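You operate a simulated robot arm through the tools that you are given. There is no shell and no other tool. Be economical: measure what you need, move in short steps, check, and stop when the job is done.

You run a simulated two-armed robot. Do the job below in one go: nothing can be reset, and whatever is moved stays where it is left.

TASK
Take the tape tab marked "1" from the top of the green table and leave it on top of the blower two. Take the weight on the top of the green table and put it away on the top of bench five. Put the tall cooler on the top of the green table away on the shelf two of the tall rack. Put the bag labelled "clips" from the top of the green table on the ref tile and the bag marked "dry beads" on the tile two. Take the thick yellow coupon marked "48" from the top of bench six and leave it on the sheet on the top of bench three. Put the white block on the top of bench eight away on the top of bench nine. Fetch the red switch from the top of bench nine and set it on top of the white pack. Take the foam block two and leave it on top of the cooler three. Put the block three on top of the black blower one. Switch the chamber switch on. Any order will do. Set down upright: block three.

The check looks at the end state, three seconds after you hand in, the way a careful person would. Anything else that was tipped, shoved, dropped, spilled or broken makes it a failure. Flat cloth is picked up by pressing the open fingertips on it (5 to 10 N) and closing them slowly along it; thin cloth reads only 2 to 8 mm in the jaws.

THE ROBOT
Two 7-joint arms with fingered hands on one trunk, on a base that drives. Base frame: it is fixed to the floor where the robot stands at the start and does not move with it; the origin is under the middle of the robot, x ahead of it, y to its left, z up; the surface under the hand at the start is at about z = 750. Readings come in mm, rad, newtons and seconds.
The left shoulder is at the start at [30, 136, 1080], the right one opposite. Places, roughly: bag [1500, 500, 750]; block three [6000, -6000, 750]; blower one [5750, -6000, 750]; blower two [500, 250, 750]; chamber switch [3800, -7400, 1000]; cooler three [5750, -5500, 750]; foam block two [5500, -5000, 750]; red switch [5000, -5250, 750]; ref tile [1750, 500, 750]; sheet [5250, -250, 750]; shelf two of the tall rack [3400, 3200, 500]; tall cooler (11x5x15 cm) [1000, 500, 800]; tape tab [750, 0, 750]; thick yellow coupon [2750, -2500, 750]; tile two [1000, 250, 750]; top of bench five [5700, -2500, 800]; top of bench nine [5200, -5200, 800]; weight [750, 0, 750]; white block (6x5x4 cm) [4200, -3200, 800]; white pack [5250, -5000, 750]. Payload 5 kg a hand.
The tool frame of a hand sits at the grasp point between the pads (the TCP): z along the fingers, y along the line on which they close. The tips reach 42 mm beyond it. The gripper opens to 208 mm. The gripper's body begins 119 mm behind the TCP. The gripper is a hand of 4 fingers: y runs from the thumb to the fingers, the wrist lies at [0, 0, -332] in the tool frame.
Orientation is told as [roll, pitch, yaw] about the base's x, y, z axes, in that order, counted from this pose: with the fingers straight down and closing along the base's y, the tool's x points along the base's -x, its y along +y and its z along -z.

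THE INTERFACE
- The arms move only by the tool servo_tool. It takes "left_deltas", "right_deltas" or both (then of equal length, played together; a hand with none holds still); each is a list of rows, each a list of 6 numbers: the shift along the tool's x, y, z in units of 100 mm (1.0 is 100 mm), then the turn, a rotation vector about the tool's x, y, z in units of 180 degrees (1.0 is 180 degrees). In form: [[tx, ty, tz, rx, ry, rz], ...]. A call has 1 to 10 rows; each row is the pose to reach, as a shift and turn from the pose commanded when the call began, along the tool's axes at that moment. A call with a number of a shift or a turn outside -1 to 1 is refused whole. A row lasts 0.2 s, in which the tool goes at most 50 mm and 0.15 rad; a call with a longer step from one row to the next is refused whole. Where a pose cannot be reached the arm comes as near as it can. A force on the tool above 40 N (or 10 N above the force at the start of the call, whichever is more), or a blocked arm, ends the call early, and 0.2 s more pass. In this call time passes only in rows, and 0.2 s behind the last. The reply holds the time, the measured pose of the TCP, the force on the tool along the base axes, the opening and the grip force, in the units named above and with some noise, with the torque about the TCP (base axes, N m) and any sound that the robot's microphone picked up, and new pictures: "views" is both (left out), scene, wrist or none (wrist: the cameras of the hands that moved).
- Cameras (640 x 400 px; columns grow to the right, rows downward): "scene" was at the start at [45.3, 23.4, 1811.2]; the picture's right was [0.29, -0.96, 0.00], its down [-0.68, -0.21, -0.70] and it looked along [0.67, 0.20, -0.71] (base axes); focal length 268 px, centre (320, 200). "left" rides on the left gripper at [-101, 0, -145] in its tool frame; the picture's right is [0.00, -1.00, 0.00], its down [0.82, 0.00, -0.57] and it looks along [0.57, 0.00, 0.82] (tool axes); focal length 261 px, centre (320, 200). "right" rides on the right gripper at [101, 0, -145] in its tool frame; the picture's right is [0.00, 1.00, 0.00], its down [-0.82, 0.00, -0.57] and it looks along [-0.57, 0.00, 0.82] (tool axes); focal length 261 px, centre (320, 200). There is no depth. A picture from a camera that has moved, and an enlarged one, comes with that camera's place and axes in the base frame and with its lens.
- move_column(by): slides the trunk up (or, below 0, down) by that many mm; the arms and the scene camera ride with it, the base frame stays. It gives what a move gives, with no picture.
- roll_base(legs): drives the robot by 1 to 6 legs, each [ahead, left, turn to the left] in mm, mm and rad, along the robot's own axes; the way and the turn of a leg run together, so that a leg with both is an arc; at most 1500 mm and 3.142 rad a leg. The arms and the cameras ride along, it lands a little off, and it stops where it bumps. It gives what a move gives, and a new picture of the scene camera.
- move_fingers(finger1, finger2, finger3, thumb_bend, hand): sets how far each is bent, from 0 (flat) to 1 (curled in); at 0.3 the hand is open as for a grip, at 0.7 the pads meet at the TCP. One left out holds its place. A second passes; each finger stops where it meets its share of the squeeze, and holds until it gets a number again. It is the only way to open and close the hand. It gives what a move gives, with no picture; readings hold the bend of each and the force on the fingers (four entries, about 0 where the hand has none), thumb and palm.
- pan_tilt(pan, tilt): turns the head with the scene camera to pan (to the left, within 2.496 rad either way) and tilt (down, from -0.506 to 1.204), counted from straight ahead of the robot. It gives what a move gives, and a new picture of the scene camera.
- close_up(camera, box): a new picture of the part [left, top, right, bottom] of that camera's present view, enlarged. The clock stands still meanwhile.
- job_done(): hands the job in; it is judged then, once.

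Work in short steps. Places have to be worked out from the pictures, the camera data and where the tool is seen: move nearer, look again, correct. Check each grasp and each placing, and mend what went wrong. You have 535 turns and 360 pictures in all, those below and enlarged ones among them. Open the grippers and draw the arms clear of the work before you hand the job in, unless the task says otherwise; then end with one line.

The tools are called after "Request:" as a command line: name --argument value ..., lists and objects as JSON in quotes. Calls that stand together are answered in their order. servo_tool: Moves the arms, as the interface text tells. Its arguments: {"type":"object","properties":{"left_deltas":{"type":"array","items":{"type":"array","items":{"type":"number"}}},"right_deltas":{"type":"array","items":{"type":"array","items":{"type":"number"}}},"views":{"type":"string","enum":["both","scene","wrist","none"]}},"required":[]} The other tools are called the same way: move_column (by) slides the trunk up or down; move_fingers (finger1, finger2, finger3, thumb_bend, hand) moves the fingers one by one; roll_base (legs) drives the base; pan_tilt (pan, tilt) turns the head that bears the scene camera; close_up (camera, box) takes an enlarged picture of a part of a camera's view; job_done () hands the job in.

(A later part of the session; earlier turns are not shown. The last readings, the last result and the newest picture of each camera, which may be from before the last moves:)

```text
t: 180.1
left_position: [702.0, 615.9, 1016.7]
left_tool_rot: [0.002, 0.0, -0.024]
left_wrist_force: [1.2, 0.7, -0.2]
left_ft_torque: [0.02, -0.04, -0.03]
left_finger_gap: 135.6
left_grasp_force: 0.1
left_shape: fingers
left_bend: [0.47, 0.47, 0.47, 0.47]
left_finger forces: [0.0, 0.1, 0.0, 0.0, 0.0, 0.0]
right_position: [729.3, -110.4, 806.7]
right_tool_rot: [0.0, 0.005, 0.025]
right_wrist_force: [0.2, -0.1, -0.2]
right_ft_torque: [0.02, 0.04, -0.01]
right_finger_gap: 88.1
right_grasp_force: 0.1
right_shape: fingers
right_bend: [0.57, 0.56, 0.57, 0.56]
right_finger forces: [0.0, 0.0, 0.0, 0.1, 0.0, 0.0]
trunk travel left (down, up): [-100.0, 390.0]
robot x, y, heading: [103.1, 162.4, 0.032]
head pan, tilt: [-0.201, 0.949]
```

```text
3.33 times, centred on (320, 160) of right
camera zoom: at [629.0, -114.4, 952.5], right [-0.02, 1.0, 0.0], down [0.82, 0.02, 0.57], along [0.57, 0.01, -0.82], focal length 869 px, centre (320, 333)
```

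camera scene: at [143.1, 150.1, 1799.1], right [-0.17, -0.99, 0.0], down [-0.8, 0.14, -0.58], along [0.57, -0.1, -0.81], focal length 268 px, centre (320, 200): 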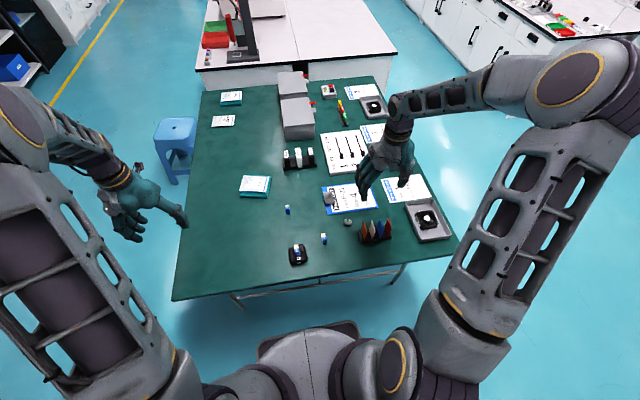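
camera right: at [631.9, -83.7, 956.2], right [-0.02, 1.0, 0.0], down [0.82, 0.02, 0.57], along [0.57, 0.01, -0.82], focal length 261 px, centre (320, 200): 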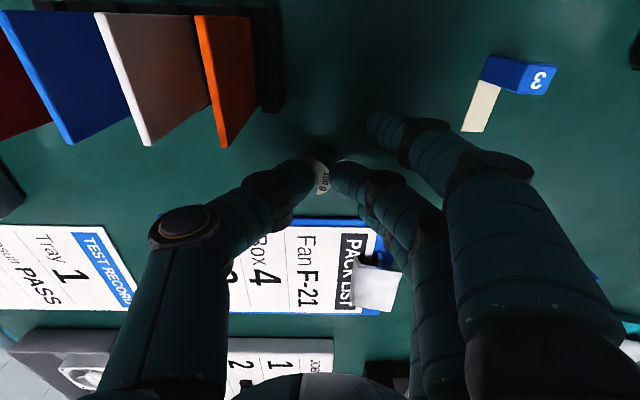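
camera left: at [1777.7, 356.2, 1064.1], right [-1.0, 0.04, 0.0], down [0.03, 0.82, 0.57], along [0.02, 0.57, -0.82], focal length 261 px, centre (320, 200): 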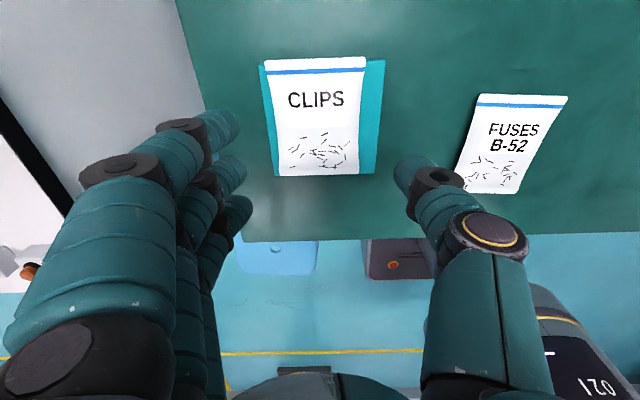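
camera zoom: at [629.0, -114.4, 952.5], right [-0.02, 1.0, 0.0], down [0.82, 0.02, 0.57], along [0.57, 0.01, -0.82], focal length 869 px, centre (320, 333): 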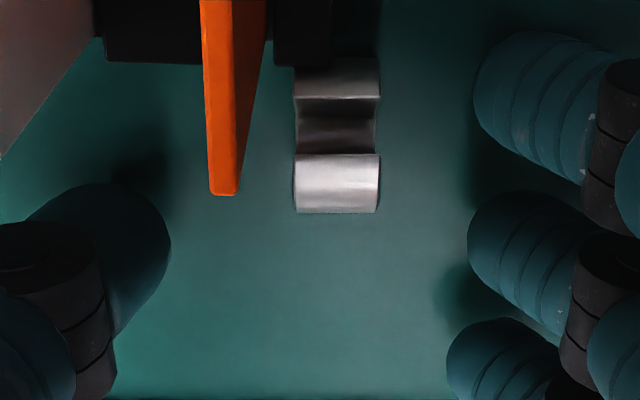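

It rolled back against the fin rack, centre ≈(703,−110). I grip it by its near edge, clear of the orange fin, to draw it back out.

Request:
servo_tool --right_deltas '[[0.09, 0, 0, 0, 0, 0]]' --views "none"

Request:
move_fingers --hand "right" --finger2 0.7 --thumb_bend 0.7

Request:
close_up --camera "right" --box '[240, 100, 400, 220]'

```text
t: 180.5
left_position: [702.1, 616.9, 1018.2]
left_tool_rot: [-0.001, -0.001, -0.022]
left_wrist_force: [-0.8, 0.1, -0.4]
left_ft_torque: [-0.01, -0.02, -0.03]
left_finger_gap: 135.9
left_grasp_force: 0.1
left_shape: fingers
left_bend: [0.47, 0.47, 0.47, 0.47]
left_finger forces: [0.0, 0.1, 0.0, 0.0, 0.0, 0.0]
right_position: [719.8, -111.0, 808.5]
right_tool_rot: [0.0, 0.002, 0.026]
right_wrist_force: [-0.8, -0.2, -0.2]
right_ft_torque: [-0.03, -0.03, -0.01]
right_finger_gap: 88.4
right_grasp_force: 0.1
right_shape: fingers
right_bend: [0.57, 0.56, 0.57, 0.56]
right_finger forces: [0.1, 0.0, 0.0, 0.1, 0.1, 0.0]
trunk travel left (down, up): [-100.0, 390.0]
robot x, y, heading: [102.7, 161.4, 0.033]
head pan, tilt: [-0.201, 0.949]
```

```text
t: 181.5
left_position: [702.2, 615.8, 1016.7]
left_tool_rot: [0.0, -0.003, -0.024]
left_wrist_force: [-0.2, 0.3, -0.8]
left_ft_torque: [-0.01, 0.03, 0.0]
left_finger_gap: 135.6
left_grasp_force: 0.2
left_shape: fingers
left_bend: [0.47, 0.47, 0.47, 0.47]
left_finger forces: [0.1, 0.0, 0.1, 0.0, 0.0, 0.0]
right_position: [722.0, -110.4, 807.8]
right_tool_rot: [0.001, 0.005, 0.029]
right_wrist_force: [0.4, -0.1, -0.6]
right_ft_torque: [0.0, -0.02, 0.03]
right_finger_gap: 61.9
right_grasp_force: 6.1
right_shape: fingers
right_bend: [0.57, 0.67, 0.57, 0.69]
right_finger forces: [0.1, 5.6, 0.0, 0.0, 5.6, 0.0]
trunk travel left (down, up): [-100.0, 390.0]
robot x, y, heading: [103.2, 164.8, 0.026]
head pan, tilt: [-0.201, 0.949]
```

```text
3.33 times, centred on (320, 160) of right
camera zoom: at [619.4, -114.2, 953.2], right [-0.02, 1.0, 0.0], down [0.82, 0.02, 0.57], along [0.57, 0.01, -0.82], focal length 869 px, centre (320, 333)
```

zoom: 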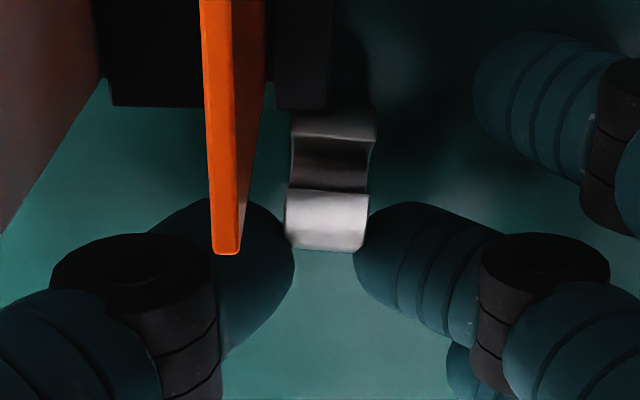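

Gripped at ~6 N near the edge. I draw it 45 mm outward (+x) with a 4 mm lift.

Request:
servo_tool --right_deltas '[[-0.05, 0, -0.04, 0, 0, 0], [-0.2, 0, -0.04, 0, 0, 0], [-0.4, 0, -0.04, 0, 0, 0], [-0.5, 0, -0.04, 0, 0, 0]]' --views "none"

Request:
close_up --camera "right" --box '[220, 80, 420, 230]'

```text
t: 182.5
left_position: [701.3, 614.5, 1017.4]
left_tool_rot: [0.0, -0.001, -0.023]
left_wrist_force: [-0.5, -0.7, 1.2]
left_ft_torque: [0.02, -0.02, 0.03]
left_finger_gap: 135.7
left_grasp_force: 0.1
left_shape: fingers
left_bend: [0.47, 0.47, 0.47, 0.47]
left_finger forces: [0.0, 0.1, 0.0, 0.1, 0.0, 0.1]
right_position: [770.7, -110.1, 811.8]
right_tool_rot: [0.0, 0.006, 0.026]
right_wrist_force: [0.4, 1.0, -1.1]
right_ft_torque: [-0.02, 0.03, 0.0]
right_finger_gap: 61.8
right_grasp_force: 5.5
right_shape: fingers
right_bend: [0.57, 0.67, 0.57, 0.69]
right_finger forces: [0.0, 5.5, 0.0, 0.1, 5.0, 0.0]
trunk travel left (down, up): [-100.0, 390.0]
robot x, y, heading: [103.1, 161.2, 0.032]
head pan, tilt: [-0.201, 0.949]
```

```text
2.67 times, centred on (320, 155) of right
camera zoom: at [669.3, -112.4, 956.9], right [-0.02, 1.0, 0.0], down [0.82, 0.02, 0.57], along [0.57, 0.01, -0.82], focal length 695 px, centre (320, 320)
```

zoom: 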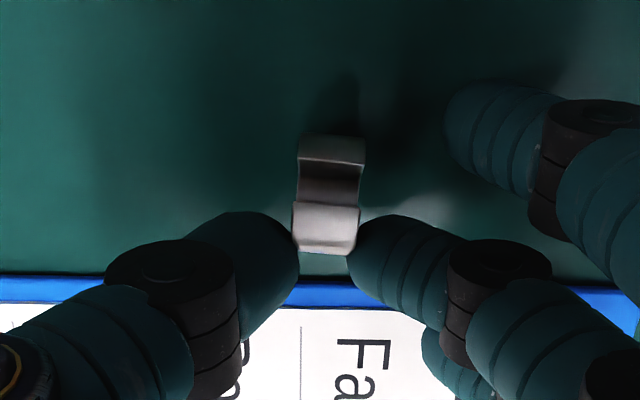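

It is clear of the rack and its slot points up, so it will stand stably. I set it down, open a little, centre on it, and regrip fully.

Request:
servo_tool --right_deltas '[[0, 0, 0.02, 0, 0, 0], [0, 0, 0.04, 0, 0, 0]]' --views "none"

Request:
move_fingers --hand "right" --finger2 0.64 --thumb_bend 0.66

Request:
close_up --camera "right" --box '[220, 80, 420, 230]'

```text
t: 183.1
left_position: [701.6, 615.2, 1016.8]
left_tool_rot: [-0.002, 0.001, -0.021]
left_wrist_force: [0.4, 0.1, 0.2]
left_ft_torque: [0.01, -0.04, -0.03]
left_finger_gap: 135.8
left_grasp_force: 0.0
left_shape: fingers
left_bend: [0.47, 0.47, 0.47, 0.47]
left_finger forces: [0.1, 0.1, 0.1, 0.0, 0.0, 0.0]
right_position: [769.8, -109.4, 808.6]
right_tool_rot: [-0.001, 0.004, 0.025]
right_wrist_force: [-2.8, 1.1, 8.0]
right_ft_torque: [0.57, -0.26, 0.17]
right_finger_gap: 61.9
right_grasp_force: 10.4
right_shape: fingers
right_bend: [0.57, 0.67, 0.57, 0.69]
right_finger forces: [0.0, 5.4, 10.2, 0.0, 5.0, 0.0]
trunk travel left (down, up): [-100.0, 390.0]
robot x, y, heading: [100.0, 165.2, 0.031]
head pan, tilt: [-0.201, 0.949]
```

```text
t: 184.1
left_position: [700.4, 615.6, 1017.3]
left_tool_rot: [0.0, -0.001, -0.023]
left_wrist_force: [-1.1, -0.1, 0.1]
left_ft_torque: [-0.01, 0.03, 0.0]
left_finger_gap: 135.8
left_grasp_force: 0.0
left_shape: fingers
left_bend: [0.47, 0.47, 0.47, 0.47]
left_finger forces: [0.1, 0.1, 0.0, 0.1, 0.1, 0.1]
right_position: [769.4, -109.2, 809.9]
right_tool_rot: [-0.001, 0.003, 0.027]
right_wrist_force: [-0.3, 1.9, 12.7]
right_ft_torque: [0.75, -0.51, 0.07]
right_finger_gap: 64.7
right_grasp_force: 6.9
right_shape: fingers
right_bend: [0.57, 0.64, 0.57, 0.66]
right_finger forces: [0.1, 0.0, 14.0, 0.0, 0.0, 0.0]
trunk travel left (down, up): [-100.0, 390.0]
robot x, y, heading: [101.0, 163.9, 0.03]
head pan, tilt: [-0.201, 0.949]
```

```text
2.67 times, centred on (320, 155) of right
camera zoom: at [669.2, -112.4, 954.2], right [-0.02, 1.0, 0.0], down [0.82, 0.02, 0.57], along [0.57, 0.01, -0.82], focal length 695 px, centre (320, 320)
```

zoom: 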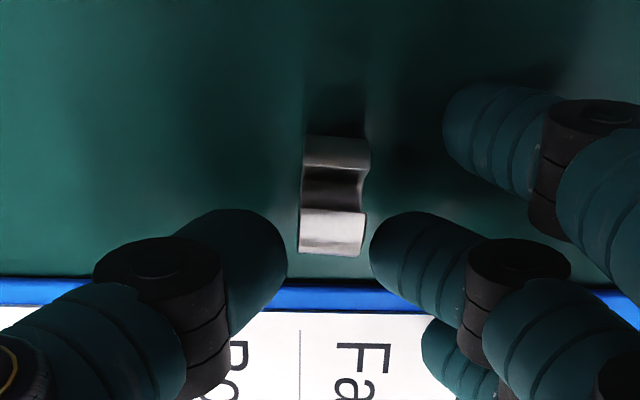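

Standing stably. Finger 3 rests on the clipboard edge, so I lift 3 mm, move 16 mm back (−x) over the weight's centre, and close.

Request:
servo_tool --right_deltas '[[0, 0, -0.035, 0, 0, 0], [0.08, 0, -0.035, 0, 0, 0], [0.17, 0, -0.03, 0, 0, 0], [0.17, 0.0, -0.01, 0, 0, 0]]' --views "none"

Request:
move_fingers --hand "right" --finger2 0.74 --thumb_bend 0.74

Request:
close_up --camera "right" --box '[220, 80, 420, 230]'

```text
t: 185.1
left_position: [701.4, 616.1, 1016.7]
left_tool_rot: [0.0, 0.0, -0.023]
left_wrist_force: [1.0, -0.3, -1.4]
left_ft_torque: [-0.02, 0.01, -0.02]
left_finger_gap: 135.9
left_grasp_force: 0.0
left_shape: fingers
left_bend: [0.47, 0.47, 0.47, 0.47]
left_finger forces: [0.0, 0.0, 0.0, 0.0, 0.1, 0.1]
right_position: [752.7, -108.6, 807.7]
right_tool_rot: [-0.001, 0.006, 0.025]
right_wrist_force: [0.0, 0.0, 0.6]
right_ft_torque: [0.0, 0.0, 0.01]
right_finger_gap: 64.6
right_grasp_force: 0.0
right_shape: fingers
right_bend: [0.57, 0.64, 0.57, 0.66]
right_finger forces: [0.0, 0.0, 0.0, 0.1, 0.0, 0.0]
trunk travel left (down, up): [-100.0, 390.0]
robot x, y, heading: [103.7, 166.1, 0.031]
head pan, tilt: [-0.201, 0.949]
```

```text
t: 186.1
left_position: [702.7, 616.4, 1017.8]
left_tool_rot: [0.0, 0.001, -0.023]
left_wrist_force: [-1.1, -0.4, -0.2]
left_ft_torque: [0.01, -0.01, -0.02]
left_finger_gap: 135.6
left_grasp_force: 0.1
left_shape: fingers
left_bend: [0.47, 0.47, 0.47, 0.47]
left_finger forces: [0.1, 0.0, 0.0, 0.1, 0.0, 0.0]
right_position: [752.8, -108.4, 807.9]
right_tool_rot: [0.0, 0.006, 0.026]
right_wrist_force: [0.4, 0.6, 0.0]
right_ft_torque: [0.0, 0.0, 0.0]
right_finger_gap: 57.5
right_grasp_force: 10.5
right_shape: fingers
right_bend: [0.57, 0.66, 0.57, 0.71]
right_finger forces: [0.0, 10.5, 0.0, 0.0, 11.2, 0.0]
trunk travel left (down, up): [-100.0, 390.0]
robot x, y, heading: [100.1, 161.9, 0.031]
head pan, tilt: [-0.201, 0.949]
```

```text
2.67 times, centred on (320, 155) of right
camera zoom: at [652.4, -113.0, 954.0], right [-0.02, 1.0, 0.0], down [0.82, 0.02, 0.57], along [0.57, 0.01, -0.82], focal length 695 px, centre (320, 320)
```

zoom: 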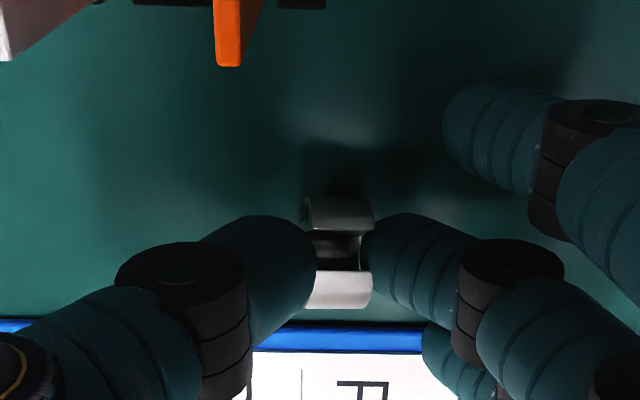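

Solid grip (10.5 N) on both faces. I lift it high for the drive.

Request:
servo_tool --right_deltas '[[0, 0, -0.3, 0, 0, 0], [0, 0, -0.7, 0, 0, 0], [0, 0, -1, 0, 0, 0]]' --views "wrist"

Request:
servo_tool --right_deltas '[[0.2, -0.2, -0.4, 0, 0, 0], [0.4, -0.4, -0.8, 0, 0, 0], [0.5, -0.5, -1, 0, 0, 0]]' --views "none"

Request:
pan_tilt --pan -0.9 --tilt 0.4

```text
t: 186.9
left_position: [701.0, 616.3, 1017.5]
left_tool_rot: [0.0, 0.001, -0.022]
left_wrist_force: [-0.9, 0.0, -0.1]
left_ft_torque: [0.0, -0.06, -0.02]
left_finger_gap: 135.9
left_grasp_force: 0.0
left_shape: fingers
left_bend: [0.47, 0.47, 0.47, 0.47]
left_finger forces: [0.1, 0.1, 0.0, 0.0, 0.1, 0.0]
right_position: [752.5, -110.1, 908.8]
right_tool_rot: [-0.001, 0.005, 0.025]
right_wrist_force: [-1.1, 0.3, -0.8]
right_ft_torque: [-0.06, -0.08, 0.03]
right_finger_gap: 57.7
right_grasp_force: 10.9
right_shape: fingers
right_bend: [0.57, 0.65, 0.57, 0.71]
right_finger forces: [0.0, 10.5, 0.0, 0.0, 11.2, 0.0]
trunk travel left (down, up): [-100.0, 390.0]
robot x, y, heading: [104.6, 163.9, 0.032]
head pan, tilt: [-0.201, 0.949]
camera right: at [650.6, -114.0, 1054.1], right [-0.02, 1.0, 0.0], down [0.82, 0.02, 0.57], along [0.57, 0.01, -0.82], focal length 261 px, centre (320, 200)
```

right: 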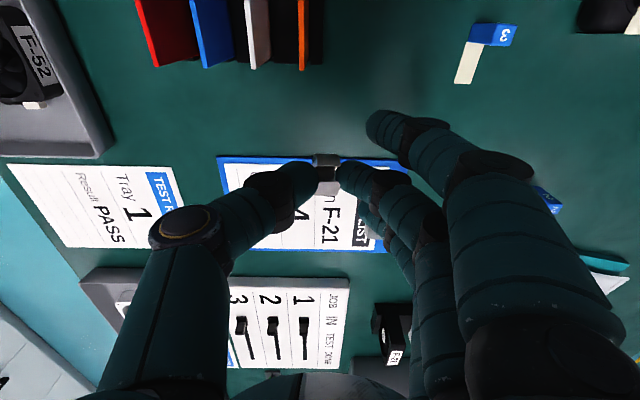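

```text
t: 187.7
left_position: [700.7, 615.9, 1018.0]
left_tool_rot: [0.002, 0.0, -0.021]
left_wrist_force: [0.2, 0.8, 0.3]
left_ft_torque: [-0.01, -0.06, -0.04]
left_finger_gap: 135.9
left_grasp_force: 0.0
left_shape: fingers
left_bend: [0.47, 0.47, 0.47, 0.47]
left_finger forces: [0.1, 0.0, 0.0, 0.0, 0.0, 0.1]
right_position: [702.2, -160.3, 1010.1]
right_tool_rot: [-0.001, 0.004, 0.027]
right_wrist_force: [-1.2, 0.1, -1.5]
right_ft_torque: [0.0, -0.1, -0.02]
right_finger_gap: 57.6
right_grasp_force: 10.5
right_shape: fingers
right_bend: [0.57, 0.65, 0.57, 0.71]
right_finger forces: [0.0, 10.4, 0.0, 0.0, 11.1, 0.0]
trunk travel left (down, up): [-100.0, 390.0]
robot x, y, heading: [105.4, 161.9, 0.028]
head pan, tilt: [-0.201, 0.949]
```

```text
t: 188.8
left_position: [701.4, 614.9, 1016.2]
left_tool_rot: [0.001, 0.002, -0.023]
left_wrist_force: [-0.5, 0.7, 0.2]
left_ft_torque: [-0.01, -0.01, -0.04]
left_finger_gap: 135.9
left_grasp_force: 0.1
left_shape: fingers
left_bend: [0.47, 0.47, 0.47, 0.47]
left_finger forces: [0.0, 0.0, 0.1, 0.0, 0.0, 0.0]
right_position: [705.2, -162.5, 1009.0]
right_tool_rot: [0.001, 0.004, 0.027]
right_wrist_force: [0.9, 0.2, -1.4]
right_ft_torque: [0.0, 0.02, 0.0]
right_finger_gap: 57.5
right_grasp_force: 9.8
right_shape: fingers
right_bend: [0.57, 0.65, 0.57, 0.71]
right_finger forces: [0.0, 10.4, 0.0, 0.0, 11.1, 0.1]
trunk travel left (down, up): [-100.0, 390.0]
robot x, y, heading: [102.8, 164.9, 0.03]
head pan, tilt: [-0.901, 0.4]
camera scene: at [131.5, 91.8, 1845.6], right [-0.76, -0.65, 0.0], down [-0.25, 0.3, -0.92], along [0.59, -0.7, -0.39], focal length 268 px, centre (320, 200)
```

scene: 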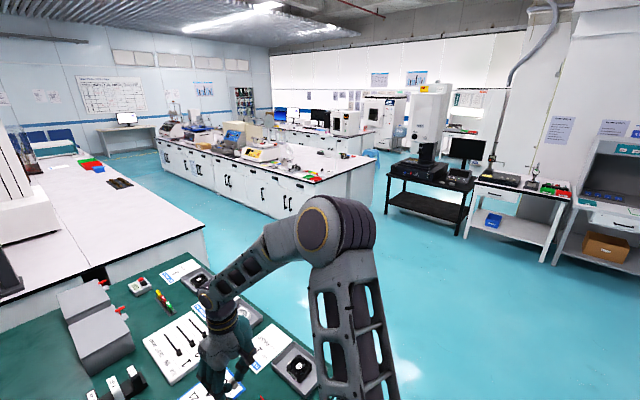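

The weight is secure. Now I drive round the green table into the aisle beside the long island where bench six lies.

Request:
roll_base --legs '[[-150, 0, -0.03], [0, -1000, 0], [0, -610, 0], [1350, 0, 0], [1250, 0, 0]]'

Request:
pan_tilt --pan -1.3 --tilt 0.55

```text
t: 210.2
left_position: [3161.8, -1022.6, 1016.2]
left_tool_rot: [0.002, 0.002, -0.041]
left_wrist_force: [0.9, -1.3, -0.1]
left_ft_torque: [-0.04, 0.02, 0.0]
left_finger_gap: 135.7
left_grasp_force: 0.1
left_shape: fingers
left_bend: [0.47, 0.47, 0.47, 0.47]
left_finger forces: [0.0, 0.0, 0.0, 0.1, 0.0, 0.1]
right_position: [3150.8, -1800.8, 1008.8]
right_tool_rot: [0.0, 0.004, 0.009]
right_wrist_force: [0.1, 0.5, -0.8]
right_ft_torque: [-0.03, 0.01, 0.02]
right_finger_gap: 57.5
right_grasp_force: 10.6
right_shape: fingers
right_bend: [0.57, 0.65, 0.57, 0.71]
right_finger forces: [0.1, 10.5, 0.0, 0.0, 11.0, 0.1]
trunk travel left (down, up): [-100.0, 390.0]
robot x, y, heading: [2551.9, -1466.8, 0.016]
head pan, tilt: [-0.901, 0.4]
camera scene: at [2581.2, -1536.0, 1845.7], right [-0.78, -0.63, 0.0], down [-0.25, 0.3, -0.92], along [0.58, -0.71, -0.39], focal length 268 px, centre (320, 200)
```

scene: 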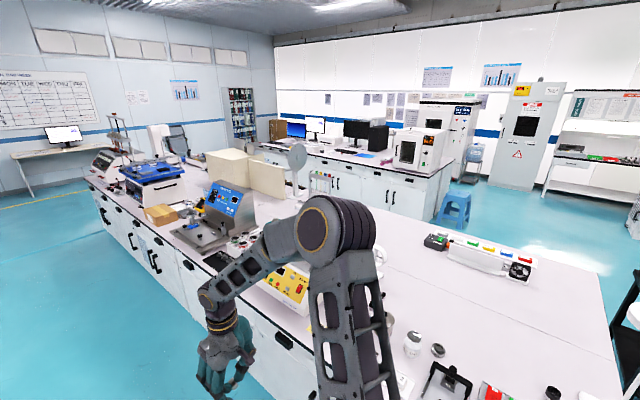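

```text
t: 211.1
left_position: [3160.5, -1023.6, 1017.2]
left_tool_rot: [0.001, -0.001, -0.044]
left_wrist_force: [0.0, -0.3, -0.3]
left_ft_torque: [-0.02, 0.02, 0.01]
left_finger_gap: 135.6
left_grasp_force: 0.1
left_shape: fingers
left_bend: [0.47, 0.47, 0.47, 0.47]
left_finger forces: [0.0, 0.0, 0.0, 0.0, 0.0, 0.0]
right_position: [3148.7, -1800.2, 1009.5]
right_tool_rot: [-0.001, 0.006, 0.009]
right_wrist_force: [0.6, 0.4, -0.9]
right_ft_torque: [-0.01, -0.03, -0.01]
right_finger_gap: 57.3
right_grasp_force: 10.6
right_shape: fingers
right_bend: [0.57, 0.65, 0.57, 0.71]
right_finger forces: [0.0, 10.5, 0.1, 0.0, 11.2, 0.0]
trunk travel left (down, up): [-100.0, 390.0]
robot x, y, heading: [2553.0, -1466.1, 0.018]
head pan, tilt: [-1.3, 0.55]
camera scene: at [2547.4, -1550.4, 1832.0], right [-0.96, -0.28, 0.0], down [-0.15, 0.5, -0.85], along [0.24, -0.82, -0.52], focal length 268 px, centre (320, 200)
```

scene: 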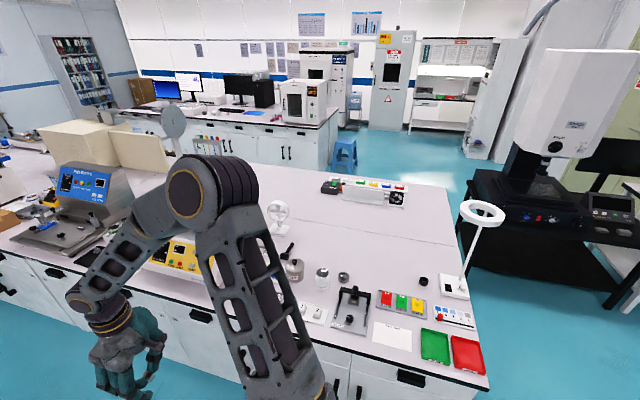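

I enlarge the near end of the island to find the coupon.

Request:
close_up --camera "scene" --box '[260, 240, 500, 390]'

Request:
close_up --camera "scene" --box '[360, 280, 440, 330]'

```text
2.67 times, centred on (380, 315) of scene
camera zoom: at [2547.4, -1550.4, 1832.0], right [-0.96, -0.28, 0.0], down [-0.15, 0.5, -0.85], along [0.24, -0.82, -0.52], focal length 715 px, centre (160, -107)
```

zoom: 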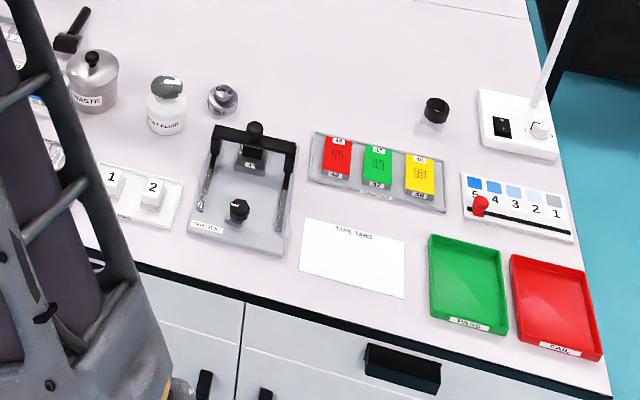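

```text
8.00 times, centred on (400, 305) of scene
camera zoom: at [2547.4, -1550.4, 1832.0], right [-0.96, -0.28, 0.0], down [-0.15, 0.5, -0.85], along [0.24, -0.82, -0.52], focal length 2144 px, centre (-320, -640)
```

zoom: 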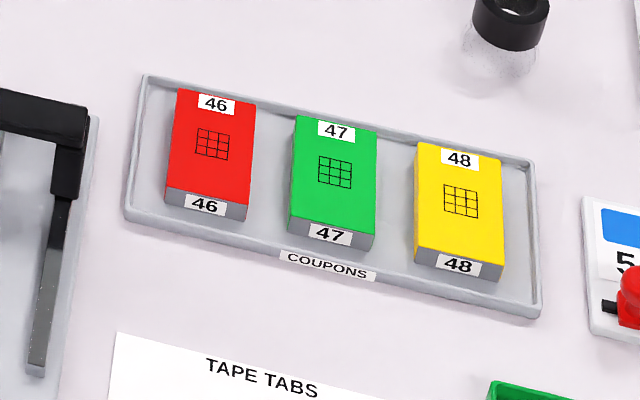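

The yellow "48" is in the coupon tray at about (2345,−2445). I turn to face the island and strafe so the free left hand can take it.

Request:
roll_base --legs '[[0, 0, -1.589], [0, -400, 0]]'

Request:
pan_tilt --pan 0.2 --tilt 0.75

```text
t: 217.4
left_position: [2588.2, -2076.0, 1018.9]
left_tool_rot: [0.002, -0.001, -1.62]
left_wrist_force: [-1.6, -0.6, 0.5]
left_ft_torque: [0.02, -0.11, -0.01]
left_finger_gap: 135.6
left_grasp_force: 0.0
left_shape: fingers
left_bend: [0.47, 0.47, 0.47, 0.47]
left_finger forces: [0.0, 0.0, 0.0, 0.1, 0.1, 0.1]
right_position: [1811.1, -2059.5, 1009.0]
right_tool_rot: [0.0, 0.004, -1.572]
right_wrist_force: [0.3, -0.9, -2.4]
right_ft_torque: [-0.03, -0.16, -0.01]
right_finger_gap: 57.2
right_grasp_force: 10.8
right_shape: fingers
right_bend: [0.57, 0.65, 0.57, 0.71]
right_finger forces: [0.0, 10.1, 0.1, 0.1, 10.9, 0.1]
trunk travel left (down, up): [-100.0, 390.0]
robot x, y, heading: [2152.0, -1469.3, -1.562]
head pan, tilt: [-1.3, 0.55]
camera scene: at [2061.8, -1461.8, 1831.9], right [-0.27, 0.96, 0.0], down [0.5, 0.14, -0.85], along [-0.82, -0.23, -0.52], focal length 268 px, centre (320, 200)
```

scene: 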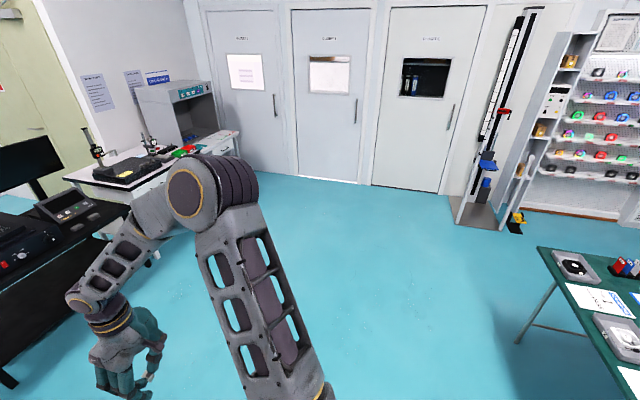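

```text
t: 219.0
left_position: [2589.0, -2075.5, 1017.7]
left_tool_rot: [0.0, 0.001, -1.619]
left_wrist_force: [0.6, 1.0, 0.2]
left_ft_torque: [0.02, 0.02, -0.03]
left_finger_gap: 135.6
left_grasp_force: 0.1
left_shape: fingers
left_bend: [0.47, 0.47, 0.47, 0.47]
left_finger forces: [0.0, 0.0, 0.1, 0.0, 0.1, 0.1]
right_position: [1811.9, -2059.9, 1008.5]
right_tool_rot: [-0.001, 0.004, -1.57]
right_wrist_force: [0.1, -0.1, -1.2]
right_ft_torque: [0.01, 0.0, -0.03]
right_finger_gap: 56.9
right_grasp_force: 10.4
right_shape: fingers
right_bend: [0.57, 0.65, 0.57, 0.71]
right_finger forces: [0.0, 10.1, 0.0, 0.0, 10.7, 0.0]
trunk travel left (down, up): [-100.0, 390.0]
robot x, y, heading: [2148.9, -1464.7, -1.563]
head pan, tilt: [0.201, 0.75]
camera scene: at [2166.6, -1518.4, 1814.6], right [-0.98, -0.2, 0.0], down [-0.14, 0.67, -0.73], along [0.15, -0.72, -0.68], focal length 268 px, centre (320, 200)
```

scene: 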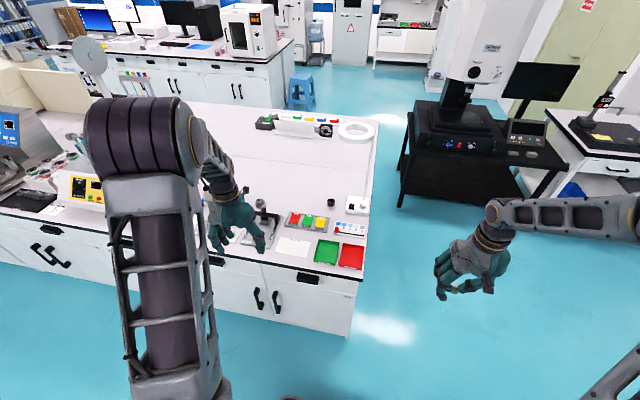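

I roll 180 mm closer, pre-shape the left hand, and bring it over the coupon.

Request:
roll_base --legs '[[180, 0, -0.008]]'

Request:
move_fingers --hand "left" --finger1 0.6 --finger2 0.6 --finger3 0.6 --thumb_bend 0.6

Request:
servo_tool --left_deltas '[[-0.3, -0.35, 0, 0, 0, 0], [-0.65, -0.7, 0, 0, 0, 0], [-0.95, -1, 0, 0, 0, 0]]' --views "none"

Request:
servo_tool --left_deltas '[[-0.3, -0.35, 0.1, 0, 0, 0], [-0.65, -0.7, 0.3, 0, 0, 0], [-0.85, -1, 0.6, 0, 0, 0]]' --views "wrist"

```text
t: 220.5
left_position: [2588.2, -2257.4, 1016.9]
left_tool_rot: [-0.001, 0.002, -1.62]
left_wrist_force: [-0.1, -1.7, -0.3]
left_ft_torque: [0.18, -0.02, -0.01]
left_finger_gap: 135.6
left_grasp_force: 0.0
left_shape: fingers
left_bend: [0.47, 0.47, 0.47, 0.47]
left_finger forces: [0.1, 0.1, 0.0, 0.0, 0.1, 0.0]
right_position: [1811.6, -2240.1, 1008.2]
right_tool_rot: [0.0, 0.006, -1.571]
right_wrist_force: [-0.1, -1.4, -1.3]
right_ft_torque: [0.14, 0.02, 0.0]
right_finger_gap: 57.5
right_grasp_force: 11.0
right_shape: fingers
right_bend: [0.57, 0.65, 0.57, 0.71]
right_finger forces: [0.1, 10.1, 0.1, 0.0, 10.8, 0.0]
trunk travel left (down, up): [-100.0, 390.0]
robot x, y, heading: [2152.9, -1647.4, -1.57]
head pan, tilt: [0.201, 0.75]
camera scene: at [2167.5, -1700.1, 1814.5], right [-0.98, -0.2, 0.0], down [-0.14, 0.67, -0.73], along [0.15, -0.71, -0.68], focal length 268 px, centre (320, 200)
```

scene: 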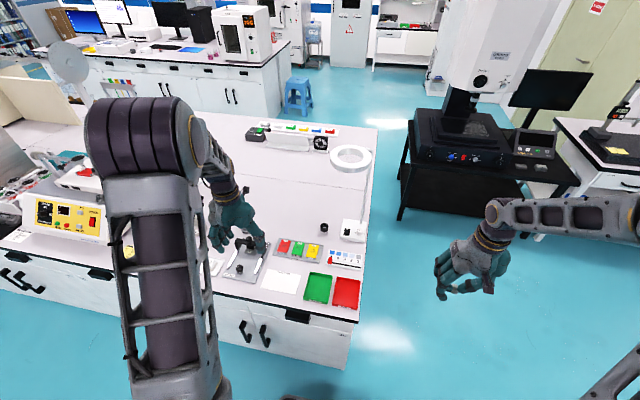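

```text
t: 221.5
left_position: [2589.3, -2256.1, 1018.0]
left_tool_rot: [0.001, 0.001, -1.622]
left_wrist_force: [0.8, 0.1, -0.8]
left_ft_torque: [-0.05, -0.01, 0.01]
left_finger_gap: 72.0
left_grasp_force: 0.0
left_shape: fingers
left_bend: [0.6, 0.6, 0.6, 0.6]
left_finger forces: [0.1, 0.0, 0.0, 0.1, 0.1, 0.0]
right_position: [1811.8, -2237.3, 1009.2]
right_tool_rot: [-0.001, 0.006, -1.572]
right_wrist_force: [-0.2, -0.2, -0.5]
right_ft_torque: [0.0, 0.01, -0.01]
right_finger_gap: 57.0
right_grasp_force: 10.6
right_shape: fingers
right_bend: [0.57, 0.65, 0.57, 0.71]
right_finger forces: [0.0, 10.1, 0.1, 0.0, 10.8, 0.0]
trunk travel left (down, up): [-100.0, 390.0]
robot x, y, heading: [2151.1, -1648.6, -1.564]
head pan, tilt: [0.201, 0.75]
```

```text
t: 222.3
left_position: [2484.8, -2347.6, 1016.7]
left_tool_rot: [0.001, 0.002, -1.62]
left_wrist_force: [0.3, -0.2, 0.1]
left_ft_torque: [0.05, -0.05, 0.01]
left_finger_gap: 71.6
left_grasp_force: 0.0
left_shape: fingers
left_bend: [0.6, 0.6, 0.6, 0.6]
left_finger forces: [0.0, 0.0, 0.0, 0.0, 0.0, 0.0]
right_position: [1812.4, -2239.6, 1008.7]
right_tool_rot: [0.0, 0.007, -1.57]
right_wrist_force: [-1.1, -0.1, -2.0]
right_ft_torque: [0.03, -0.15, 0.02]
right_finger_gap: 57.2
right_grasp_force: 11.2
right_shape: fingers
right_bend: [0.57, 0.65, 0.57, 0.71]
right_finger forces: [0.0, 10.2, 0.0, 0.0, 10.8, 0.0]
trunk travel left (down, up): [-100.0, 390.0]
robot x, y, heading: [2154.7, -1643.4, -1.565]
head pan, tilt: [0.201, 0.75]
```

```text
refused: row 2 steps farther than a row can; nothing moved
```

Continue toward the coupon with shorter rows.

Request:
servo_tool --left_deltas '[[-0.3, -0.32, 0.1, 0, 0, 0], [-0.6, -0.64, 0.2, 0, 0, 0], [-0.9, -0.95, 0.3, 0, 0, 0], [-0.9, -1, 0.7, 0, 0, 0]]' --views "wrist"

```text
t: 223.3
left_position: [2380.2, -2429.5, 947.9]
left_tool_rot: [-0.002, -0.002, -1.621]
left_wrist_force: [1.9, -1.2, 1.2]
left_ft_torque: [0.1, 0.14, 0.0]
left_finger_gap: 71.5
left_grasp_force: 0.0
left_shape: fingers
left_bend: [0.6, 0.6, 0.6, 0.6]
left_finger forces: [0.1, 0.0, 0.0, 0.0, 0.1, 0.0]
right_position: [1813.0, -2239.0, 1008.4]
right_tool_rot: [-0.001, 0.006, -1.571]
right_wrist_force: [0.3, 0.0, -0.7]
right_ft_torque: [0.05, 0.05, -0.03]
right_finger_gap: 57.2
right_grasp_force: 10.5
right_shape: fingers
right_bend: [0.57, 0.65, 0.57, 0.71]
right_finger forces: [0.0, 10.1, 0.0, 0.0, 10.8, 0.0]
trunk travel left (down, up): [-100.0, 390.0]
robot x, y, heading: [2149.4, -1647.9, -1.568]
head pan, tilt: [0.201, 0.75]
camera left: at [2376.1, -2532.5, 1092.0], right [-1.0, 0.04, 0.0], down [0.04, 0.82, 0.57], along [0.02, 0.57, -0.82], focal length 261 px, centre (320, 200)
```

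left: 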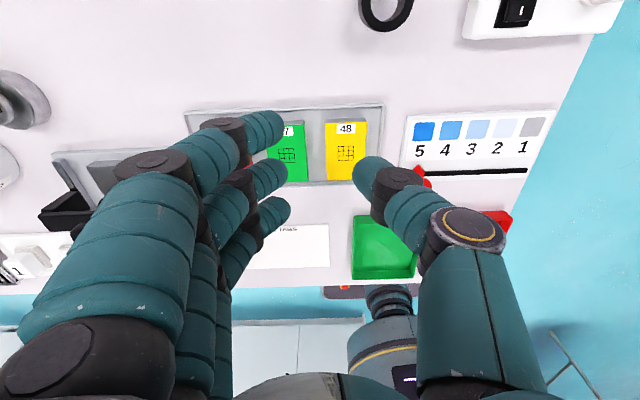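

Combining both views, the bench top here is near z≈797 and the coupon's top is at (2351,−2407,815). I shift over it and descend to z≈890, then look again.

Request:
servo_tool --left_deltas '[[0.21, -0.3, 0, 0, 0, 0], [0.21, -0.3, 0.3, 0, 0, 0], [0.21, -0.3, 0.58, 0, 0, 0]]' --views "wrist"

```text
t: 224.1
left_position: [2348.7, -2409.4, 889.6]
left_tool_rot: [0.0, -0.001, -1.621]
left_wrist_force: [-0.2, -0.8, 0.5]
left_ft_torque: [0.01, -0.03, -0.01]
left_finger_gap: 71.8
left_grasp_force: 0.1
left_shape: fingers
left_bend: [0.6, 0.6, 0.6, 0.6]
left_finger forces: [0.0, 0.0, 0.0, 0.1, 0.1, 0.0]
right_position: [1811.0, -2238.1, 1009.0]
right_tool_rot: [0.0, 0.004, -1.571]
right_wrist_force: [-0.7, 0.7, -0.8]
right_ft_torque: [-0.03, -0.08, 0.02]
right_finger_gap: 57.4
right_grasp_force: 10.3
right_shape: fingers
right_bend: [0.57, 0.65, 0.57, 0.71]
right_finger forces: [0.0, 10.2, 0.0, 0.1, 10.7, 0.0]
trunk travel left (down, up): [-100.0, 390.0]
robot x, y, heading: [2151.4, -1647.6, -1.568]
head pan, tilt: [0.201, 0.75]
camera left: at [2345.8, -2510.6, 1034.1], right [-1.0, 0.05, 0.0], down [0.04, 0.82, 0.57], along [0.03, 0.57, -0.82], focal length 261 px, centre (320, 200)
```

left: 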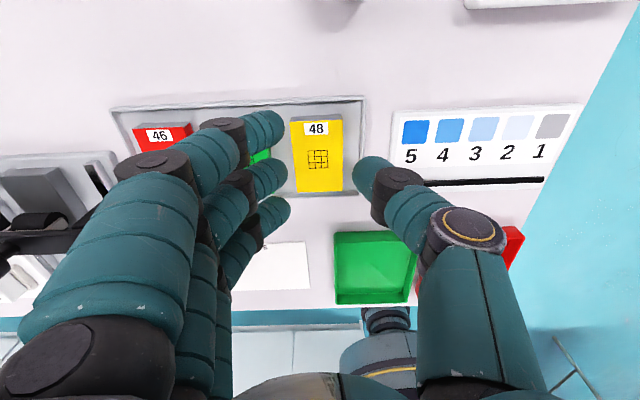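

Coupon is 3 mm to +x of the hand's axis. I correct and descend to z≈858 so the tips grip its upper half above the tray rim.

Request:
servo_tool --left_deltas '[[0, 0.03, 0.15, 0, 0, 0], [0, 0.03, 0.25, 0, 0, 0], [0, 0.03, 0.31, 0, 0, 0]]' --views "none"

Request:
close_up --camera "left" --box '[200, 90, 440, 240]'

```text
t: 224.9
left_position: [2353.2, -2408.6, 860.2]
left_tool_rot: [0.0, -0.004, -1.621]
left_wrist_force: [1.5, 0.3, 10.3]
left_ft_torque: [-0.38, -0.44, 0.12]
left_finger_gap: 70.8
left_grasp_force: 4.9
left_shape: fingers
left_bend: [0.6, 0.6, 0.6, 0.6]
left_finger forces: [9.8, 0.0, 0.0, 0.0, 0.0, 0.0]
right_position: [1812.2, -2237.3, 1009.0]
right_tool_rot: [-0.001, 0.005, -1.571]
right_wrist_force: [-0.5, 0.6, -0.9]
right_ft_torque: [0.0, 0.03, 0.02]
right_finger_gap: 57.3
right_grasp_force: 11.0
right_shape: fingers
right_bend: [0.57, 0.65, 0.57, 0.71]
right_finger forces: [0.0, 10.2, 0.1, 0.0, 10.8, 0.1]
trunk travel left (down, up): [-100.0, 390.0]
robot x, y, heading: [2152.9, -1647.8, -1.568]
head pan, tilt: [0.201, 0.75]
```

```text
2.67 times, centred on (320, 165) of left
camera zoom: at [2350.0, -2511.1, 1004.6], right [-1.0, 0.05, 0.0], down [0.04, 0.82, 0.57], along [0.03, 0.57, -0.82], focal length 695 px, centre (320, 293)
```

zoom: 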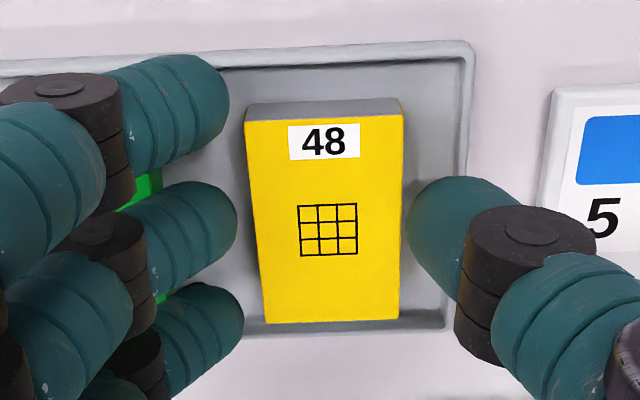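

Finger 1 touches the green coupon's top. I rise 10 mm, narrow the opening, and descend again.

Request:
servo_tool --left_deltas '[[0, 0, -0.1, 0, 0, 0]]' --views "none"

Request:
move_fingers --hand "left" --finger1 0.635 --finger2 0.635 --finger3 0.635 --thumb_bend 0.63

Request:
close_up --camera "left" --box '[200, 90, 440, 240]'

```text
t: 225.3
left_position: [2352.0, -2408.4, 868.9]
left_tool_rot: [0.0, 0.0, -1.621]
left_wrist_force: [0.6, -0.3, 0.2]
left_ft_torque: [-0.09, 0.0, -0.03]
left_finger_gap: 71.6
left_grasp_force: 0.0
left_shape: fingers
left_bend: [0.6, 0.6, 0.6, 0.6]
left_finger forces: [0.0, 0.1, 0.1, 0.0, 0.1, 0.0]
right_position: [1812.1, -2238.2, 1009.5]
right_tool_rot: [0.001, 0.004, -1.571]
right_wrist_force: [-0.9, -0.1, -0.7]
right_ft_torque: [-0.02, -0.02, 0.01]
right_finger_gap: 57.2
right_grasp_force: 10.5
right_shape: fingers
right_bend: [0.57, 0.65, 0.57, 0.71]
right_finger forces: [0.1, 10.1, 0.0, 0.0, 10.9, 0.1]
trunk travel left (down, up): [-100.0, 390.0]
robot x, y, heading: [2152.1, -1647.2, -1.568]
head pan, tilt: [0.201, 0.75]
```

```text
t: 226.3
left_position: [2353.4, -2409.4, 868.8]
left_tool_rot: [0.0, 0.0, -1.622]
left_wrist_force: [0.3, 0.3, -0.7]
left_ft_torque: [0.01, -0.04, -0.02]
left_finger_gap: 58.4
left_grasp_force: 0.1
left_shape: fingers
left_bend: [0.63, 0.63, 0.63, 0.63]
left_finger forces: [0.1, 0.0, 0.0, 0.0, 0.0, 0.1]
right_position: [1811.5, -2237.9, 1007.9]
right_tool_rot: [0.001, 0.005, -1.572]
right_wrist_force: [0.4, 0.7, -0.7]
right_ft_torque: [0.0, 0.0, 0.0]
right_finger_gap: 57.2
right_grasp_force: 10.5
right_shape: fingers
right_bend: [0.57, 0.65, 0.57, 0.71]
right_finger forces: [0.0, 10.1, 0.0, 0.1, 10.9, 0.1]
trunk travel left (down, up): [-100.0, 390.0]
robot x, y, heading: [2156.6, -1643.5, -1.567]
head pan, tilt: [0.201, 0.75]
```

```text
2.67 times, centred on (320, 165) of left
camera zoom: at [2349.3, -2511.5, 1013.1], right [-1.0, 0.05, 0.0], down [0.04, 0.82, 0.57], along [0.03, 0.57, -0.82], focal length 695 px, centre (320, 293)
```

zoom: 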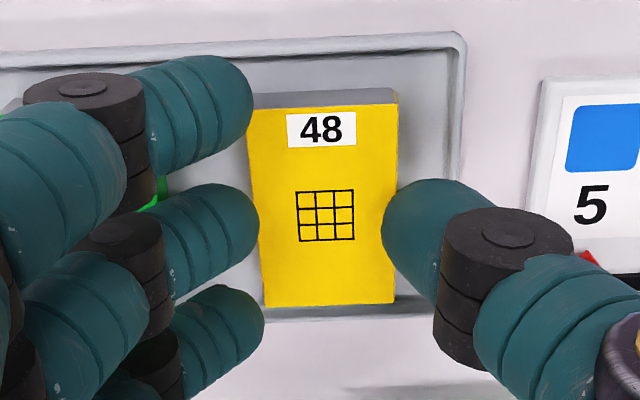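

The tips curve inward, so I open slightly (fingers 0.612, thumb 0.60), then descend to 858.

Request:
move_fingers --hand "left" --finger1 0.615 --finger2 0.61 --finger3 0.605 --thumb_bend 0.6

Request:
servo_tool --left_deltas '[[0, -0.005, 0.05, 0, 0, 0], [0, -0.005, 0.09, 0, 0, 0], [0, -0.005, 0.12, 0, 0, 0]]' --views "none"

Request:
close_up --camera "left" --box '[200, 90, 440, 240]'

```text
t: 227.3
left_position: [2353.3, -2408.7, 870.1]
left_tool_rot: [-0.001, 0.0, -1.623]
left_wrist_force: [0.3, 0.1, 0.0]
left_ft_torque: [0.0, 0.04, -0.01]
left_finger_gap: 68.0
left_grasp_force: 0.1
left_shape: fingers
left_bend: [0.61, 0.61, 0.6, 0.6]
left_finger forces: [0.0, 0.0, 0.1, 0.1, 0.0, 0.0]
right_position: [1812.2, -2237.9, 1008.0]
right_tool_rot: [-0.001, 0.006, -1.573]
right_wrist_force: [0.0, 0.6, -0.3]
right_ft_torque: [0.0, 0.0, 0.01]
right_finger_gap: 57.2
right_grasp_force: 10.7
right_shape: fingers
right_bend: [0.57, 0.65, 0.57, 0.71]
right_finger forces: [0.0, 10.1, 0.0, 0.1, 10.8, 0.0]
trunk travel left (down, up): [-100.0, 390.0]
robot x, y, heading: [2153.4, -1645.6, -1.564]
head pan, tilt: [0.201, 0.75]
```

```text
t: 228.1
left_position: [2352.9, -2409.9, 859.1]
left_tool_rot: [0.0, -0.005, -1.621]
left_wrist_force: [1.8, 0.8, 19.2]
left_ft_torque: [-0.68, -0.64, 0.15]
left_finger_gap: 67.8
left_grasp_force: 9.6
left_shape: fingers
left_bend: [0.61, 0.61, 0.6, 0.6]
left_finger forces: [17.7, 0.1, 0.3, 0.0, 1.7, 0.0]
right_position: [1812.6, -2236.9, 1009.9]
right_tool_rot: [-0.001, 0.003, -1.573]
right_wrist_force: [0.5, 0.7, -0.7]
right_ft_torque: [-0.01, 0.0, -0.03]
right_finger_gap: 57.4
right_grasp_force: 10.4
right_shape: fingers
right_bend: [0.57, 0.65, 0.57, 0.71]
right_finger forces: [0.1, 10.1, 0.0, 0.0, 10.8, 0.0]
trunk travel left (down, up): [-100.0, 390.0]
robot x, y, heading: [2156.7, -1649.0, -1.569]
head pan, tilt: [0.201, 0.75]
```

```text
2.67 times, centred on (320, 165) of left
camera zoom: at [2349.4, -2511.3, 1003.8], right [-1.0, 0.05, 0.0], down [0.04, 0.82, 0.57], along [0.03, 0.57, -0.82], focal length 695 px, centre (320, 293)
```

zoom: 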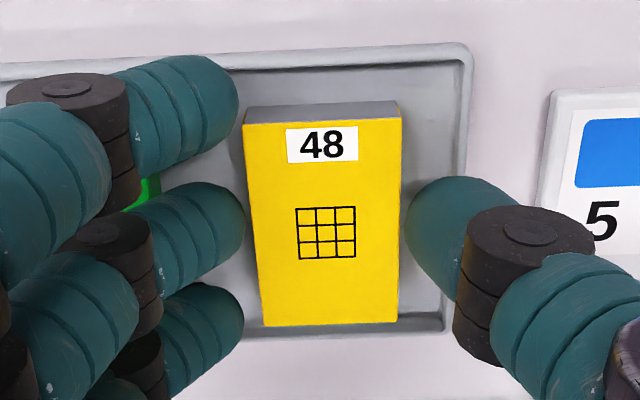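

Finger 1 keeps meeting the green coupon. I rise 40 mm, curl finger 1 out of the way, and use fingers 2 and 3 with the thumb.

Request:
servo_tool --left_deltas '[[0, 0, -0.2, 0, 0, 0], [0, 0, -0.4, 0, 0, 0]]' --views "none"

Request:
move_fingers --hand "left" --finger1 0.9 --finger2 0.615 --finger3 0.61

Request:
close_up --camera "left" --box '[160, 65, 480, 265]'

```text
t: 228.7
left_position: [2352.2, -2407.2, 895.6]
left_tool_rot: [-0.001, 0.002, -1.622]
left_wrist_force: [0.9, 0.7, 0.8]
left_ft_torque: [0.0, 0.01, -0.01]
left_finger_gap: 68.7
left_grasp_force: 0.2
left_shape: fingers
left_bend: [0.61, 0.61, 0.6, 0.6]
left_finger forces: [0.1, 0.1, 0.0, 0.0, 0.0, 0.0]
right_position: [1811.8, -2238.2, 1009.9]
right_tool_rot: [0.0, 0.006, -1.572]
right_wrist_force: [0.4, -0.6, -0.9]
right_ft_torque: [0.01, 0.01, 0.01]
right_finger_gap: 57.4
right_grasp_force: 10.3
right_shape: fingers
right_bend: [0.57, 0.65, 0.57, 0.71]
right_finger forces: [0.0, 10.1, 0.1, 0.0, 10.7, 0.0]
trunk travel left (down, up): [-100.0, 390.0]
robot x, y, heading: [2154.2, -1646.5, -1.567]
head pan, tilt: [0.201, 0.75]
```

```text
t: 229.7
left_position: [2351.8, -2408.5, 896.8]
left_tool_rot: [0.0, 0.0, -1.62]
left_wrist_force: [-0.4, -0.4, -0.1]
left_ft_torque: [-0.02, -0.02, -0.03]
left_finger_gap: 51.7
left_grasp_force: 0.0
left_shape: fingers
left_bend: [0.9, 0.61, 0.61, 0.6]
left_finger forces: [0.1, 0.0, 0.0, 0.1, 0.0, 0.1]
right_position: [1812.7, -2237.1, 1008.5]
right_tool_rot: [-0.001, 0.006, -1.57]
right_wrist_force: [0.5, 0.1, -0.7]
right_ft_torque: [0.01, -0.02, 0.0]
right_finger_gap: 57.1
right_grasp_force: 9.9
right_shape: fingers
right_bend: [0.57, 0.65, 0.57, 0.71]
right_finger forces: [0.1, 10.0, 0.0, 0.0, 10.9, 0.1]
trunk travel left (down, up): [-100.0, 390.0]
robot x, y, heading: [2152.4, -1644.5, -1.568]
head pan, tilt: [0.201, 0.75]
```

```text
2.00 times, centred on (320, 165) of left
camera zoom: at [2348.3, -2510.8, 1040.6], right [-1.0, 0.05, 0.0], down [0.04, 0.82, 0.57], along [0.03, 0.57, -0.82], focal length 521 px, centre (320, 270)
```

zoom: 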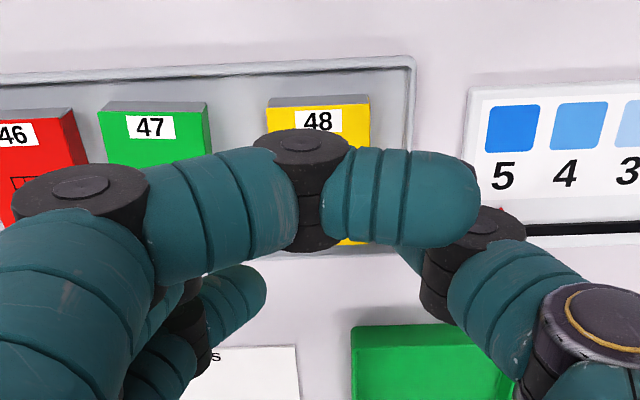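

Finger 1 now crosses well above. I descend again to z≈857 and check the contact forces.

Request:
servo_tool --left_deltas '[[0, -0.01, 0.2, 0, 0, 0], [0, -0.01, 0.33, 0, 0, 0], [0, -0.01, 0.38, 0, 0, 0], [0, -0.01, 0.41, 0, 0, 0]]' --views "none"

```text
t: 230.7
left_position: [2350.7, -2409.4, 858.2]
left_tool_rot: [-0.003, -0.003, -1.62]
left_wrist_force: [-0.6, 1.0, 13.1]
left_ft_torque: [0.11, 0.56, -0.04]
left_finger_gap: 51.4
left_grasp_force: 6.3
left_shape: fingers
left_bend: [0.9, 0.61, 0.61, 0.6]
left_finger forces: [0.0, 0.3, 0.0, 0.1, 12.9, 0.0]
right_position: [1811.0, -2237.7, 1008.6]
right_tool_rot: [0.001, 0.004, -1.573]
right_wrist_force: [-0.8, 0.9, -0.7]
right_ft_torque: [0.0, 0.03, 0.02]
right_finger_gap: 56.9
right_grasp_force: 10.2
right_shape: fingers
right_bend: [0.57, 0.65, 0.57, 0.71]
right_finger forces: [0.1, 10.1, 0.0, 0.1, 10.8, 0.0]
trunk travel left (down, up): [-100.0, 390.0]
robot x, y, heading: [2150.8, -1644.4, -1.565]
head pan, tilt: [0.201, 0.75]
```

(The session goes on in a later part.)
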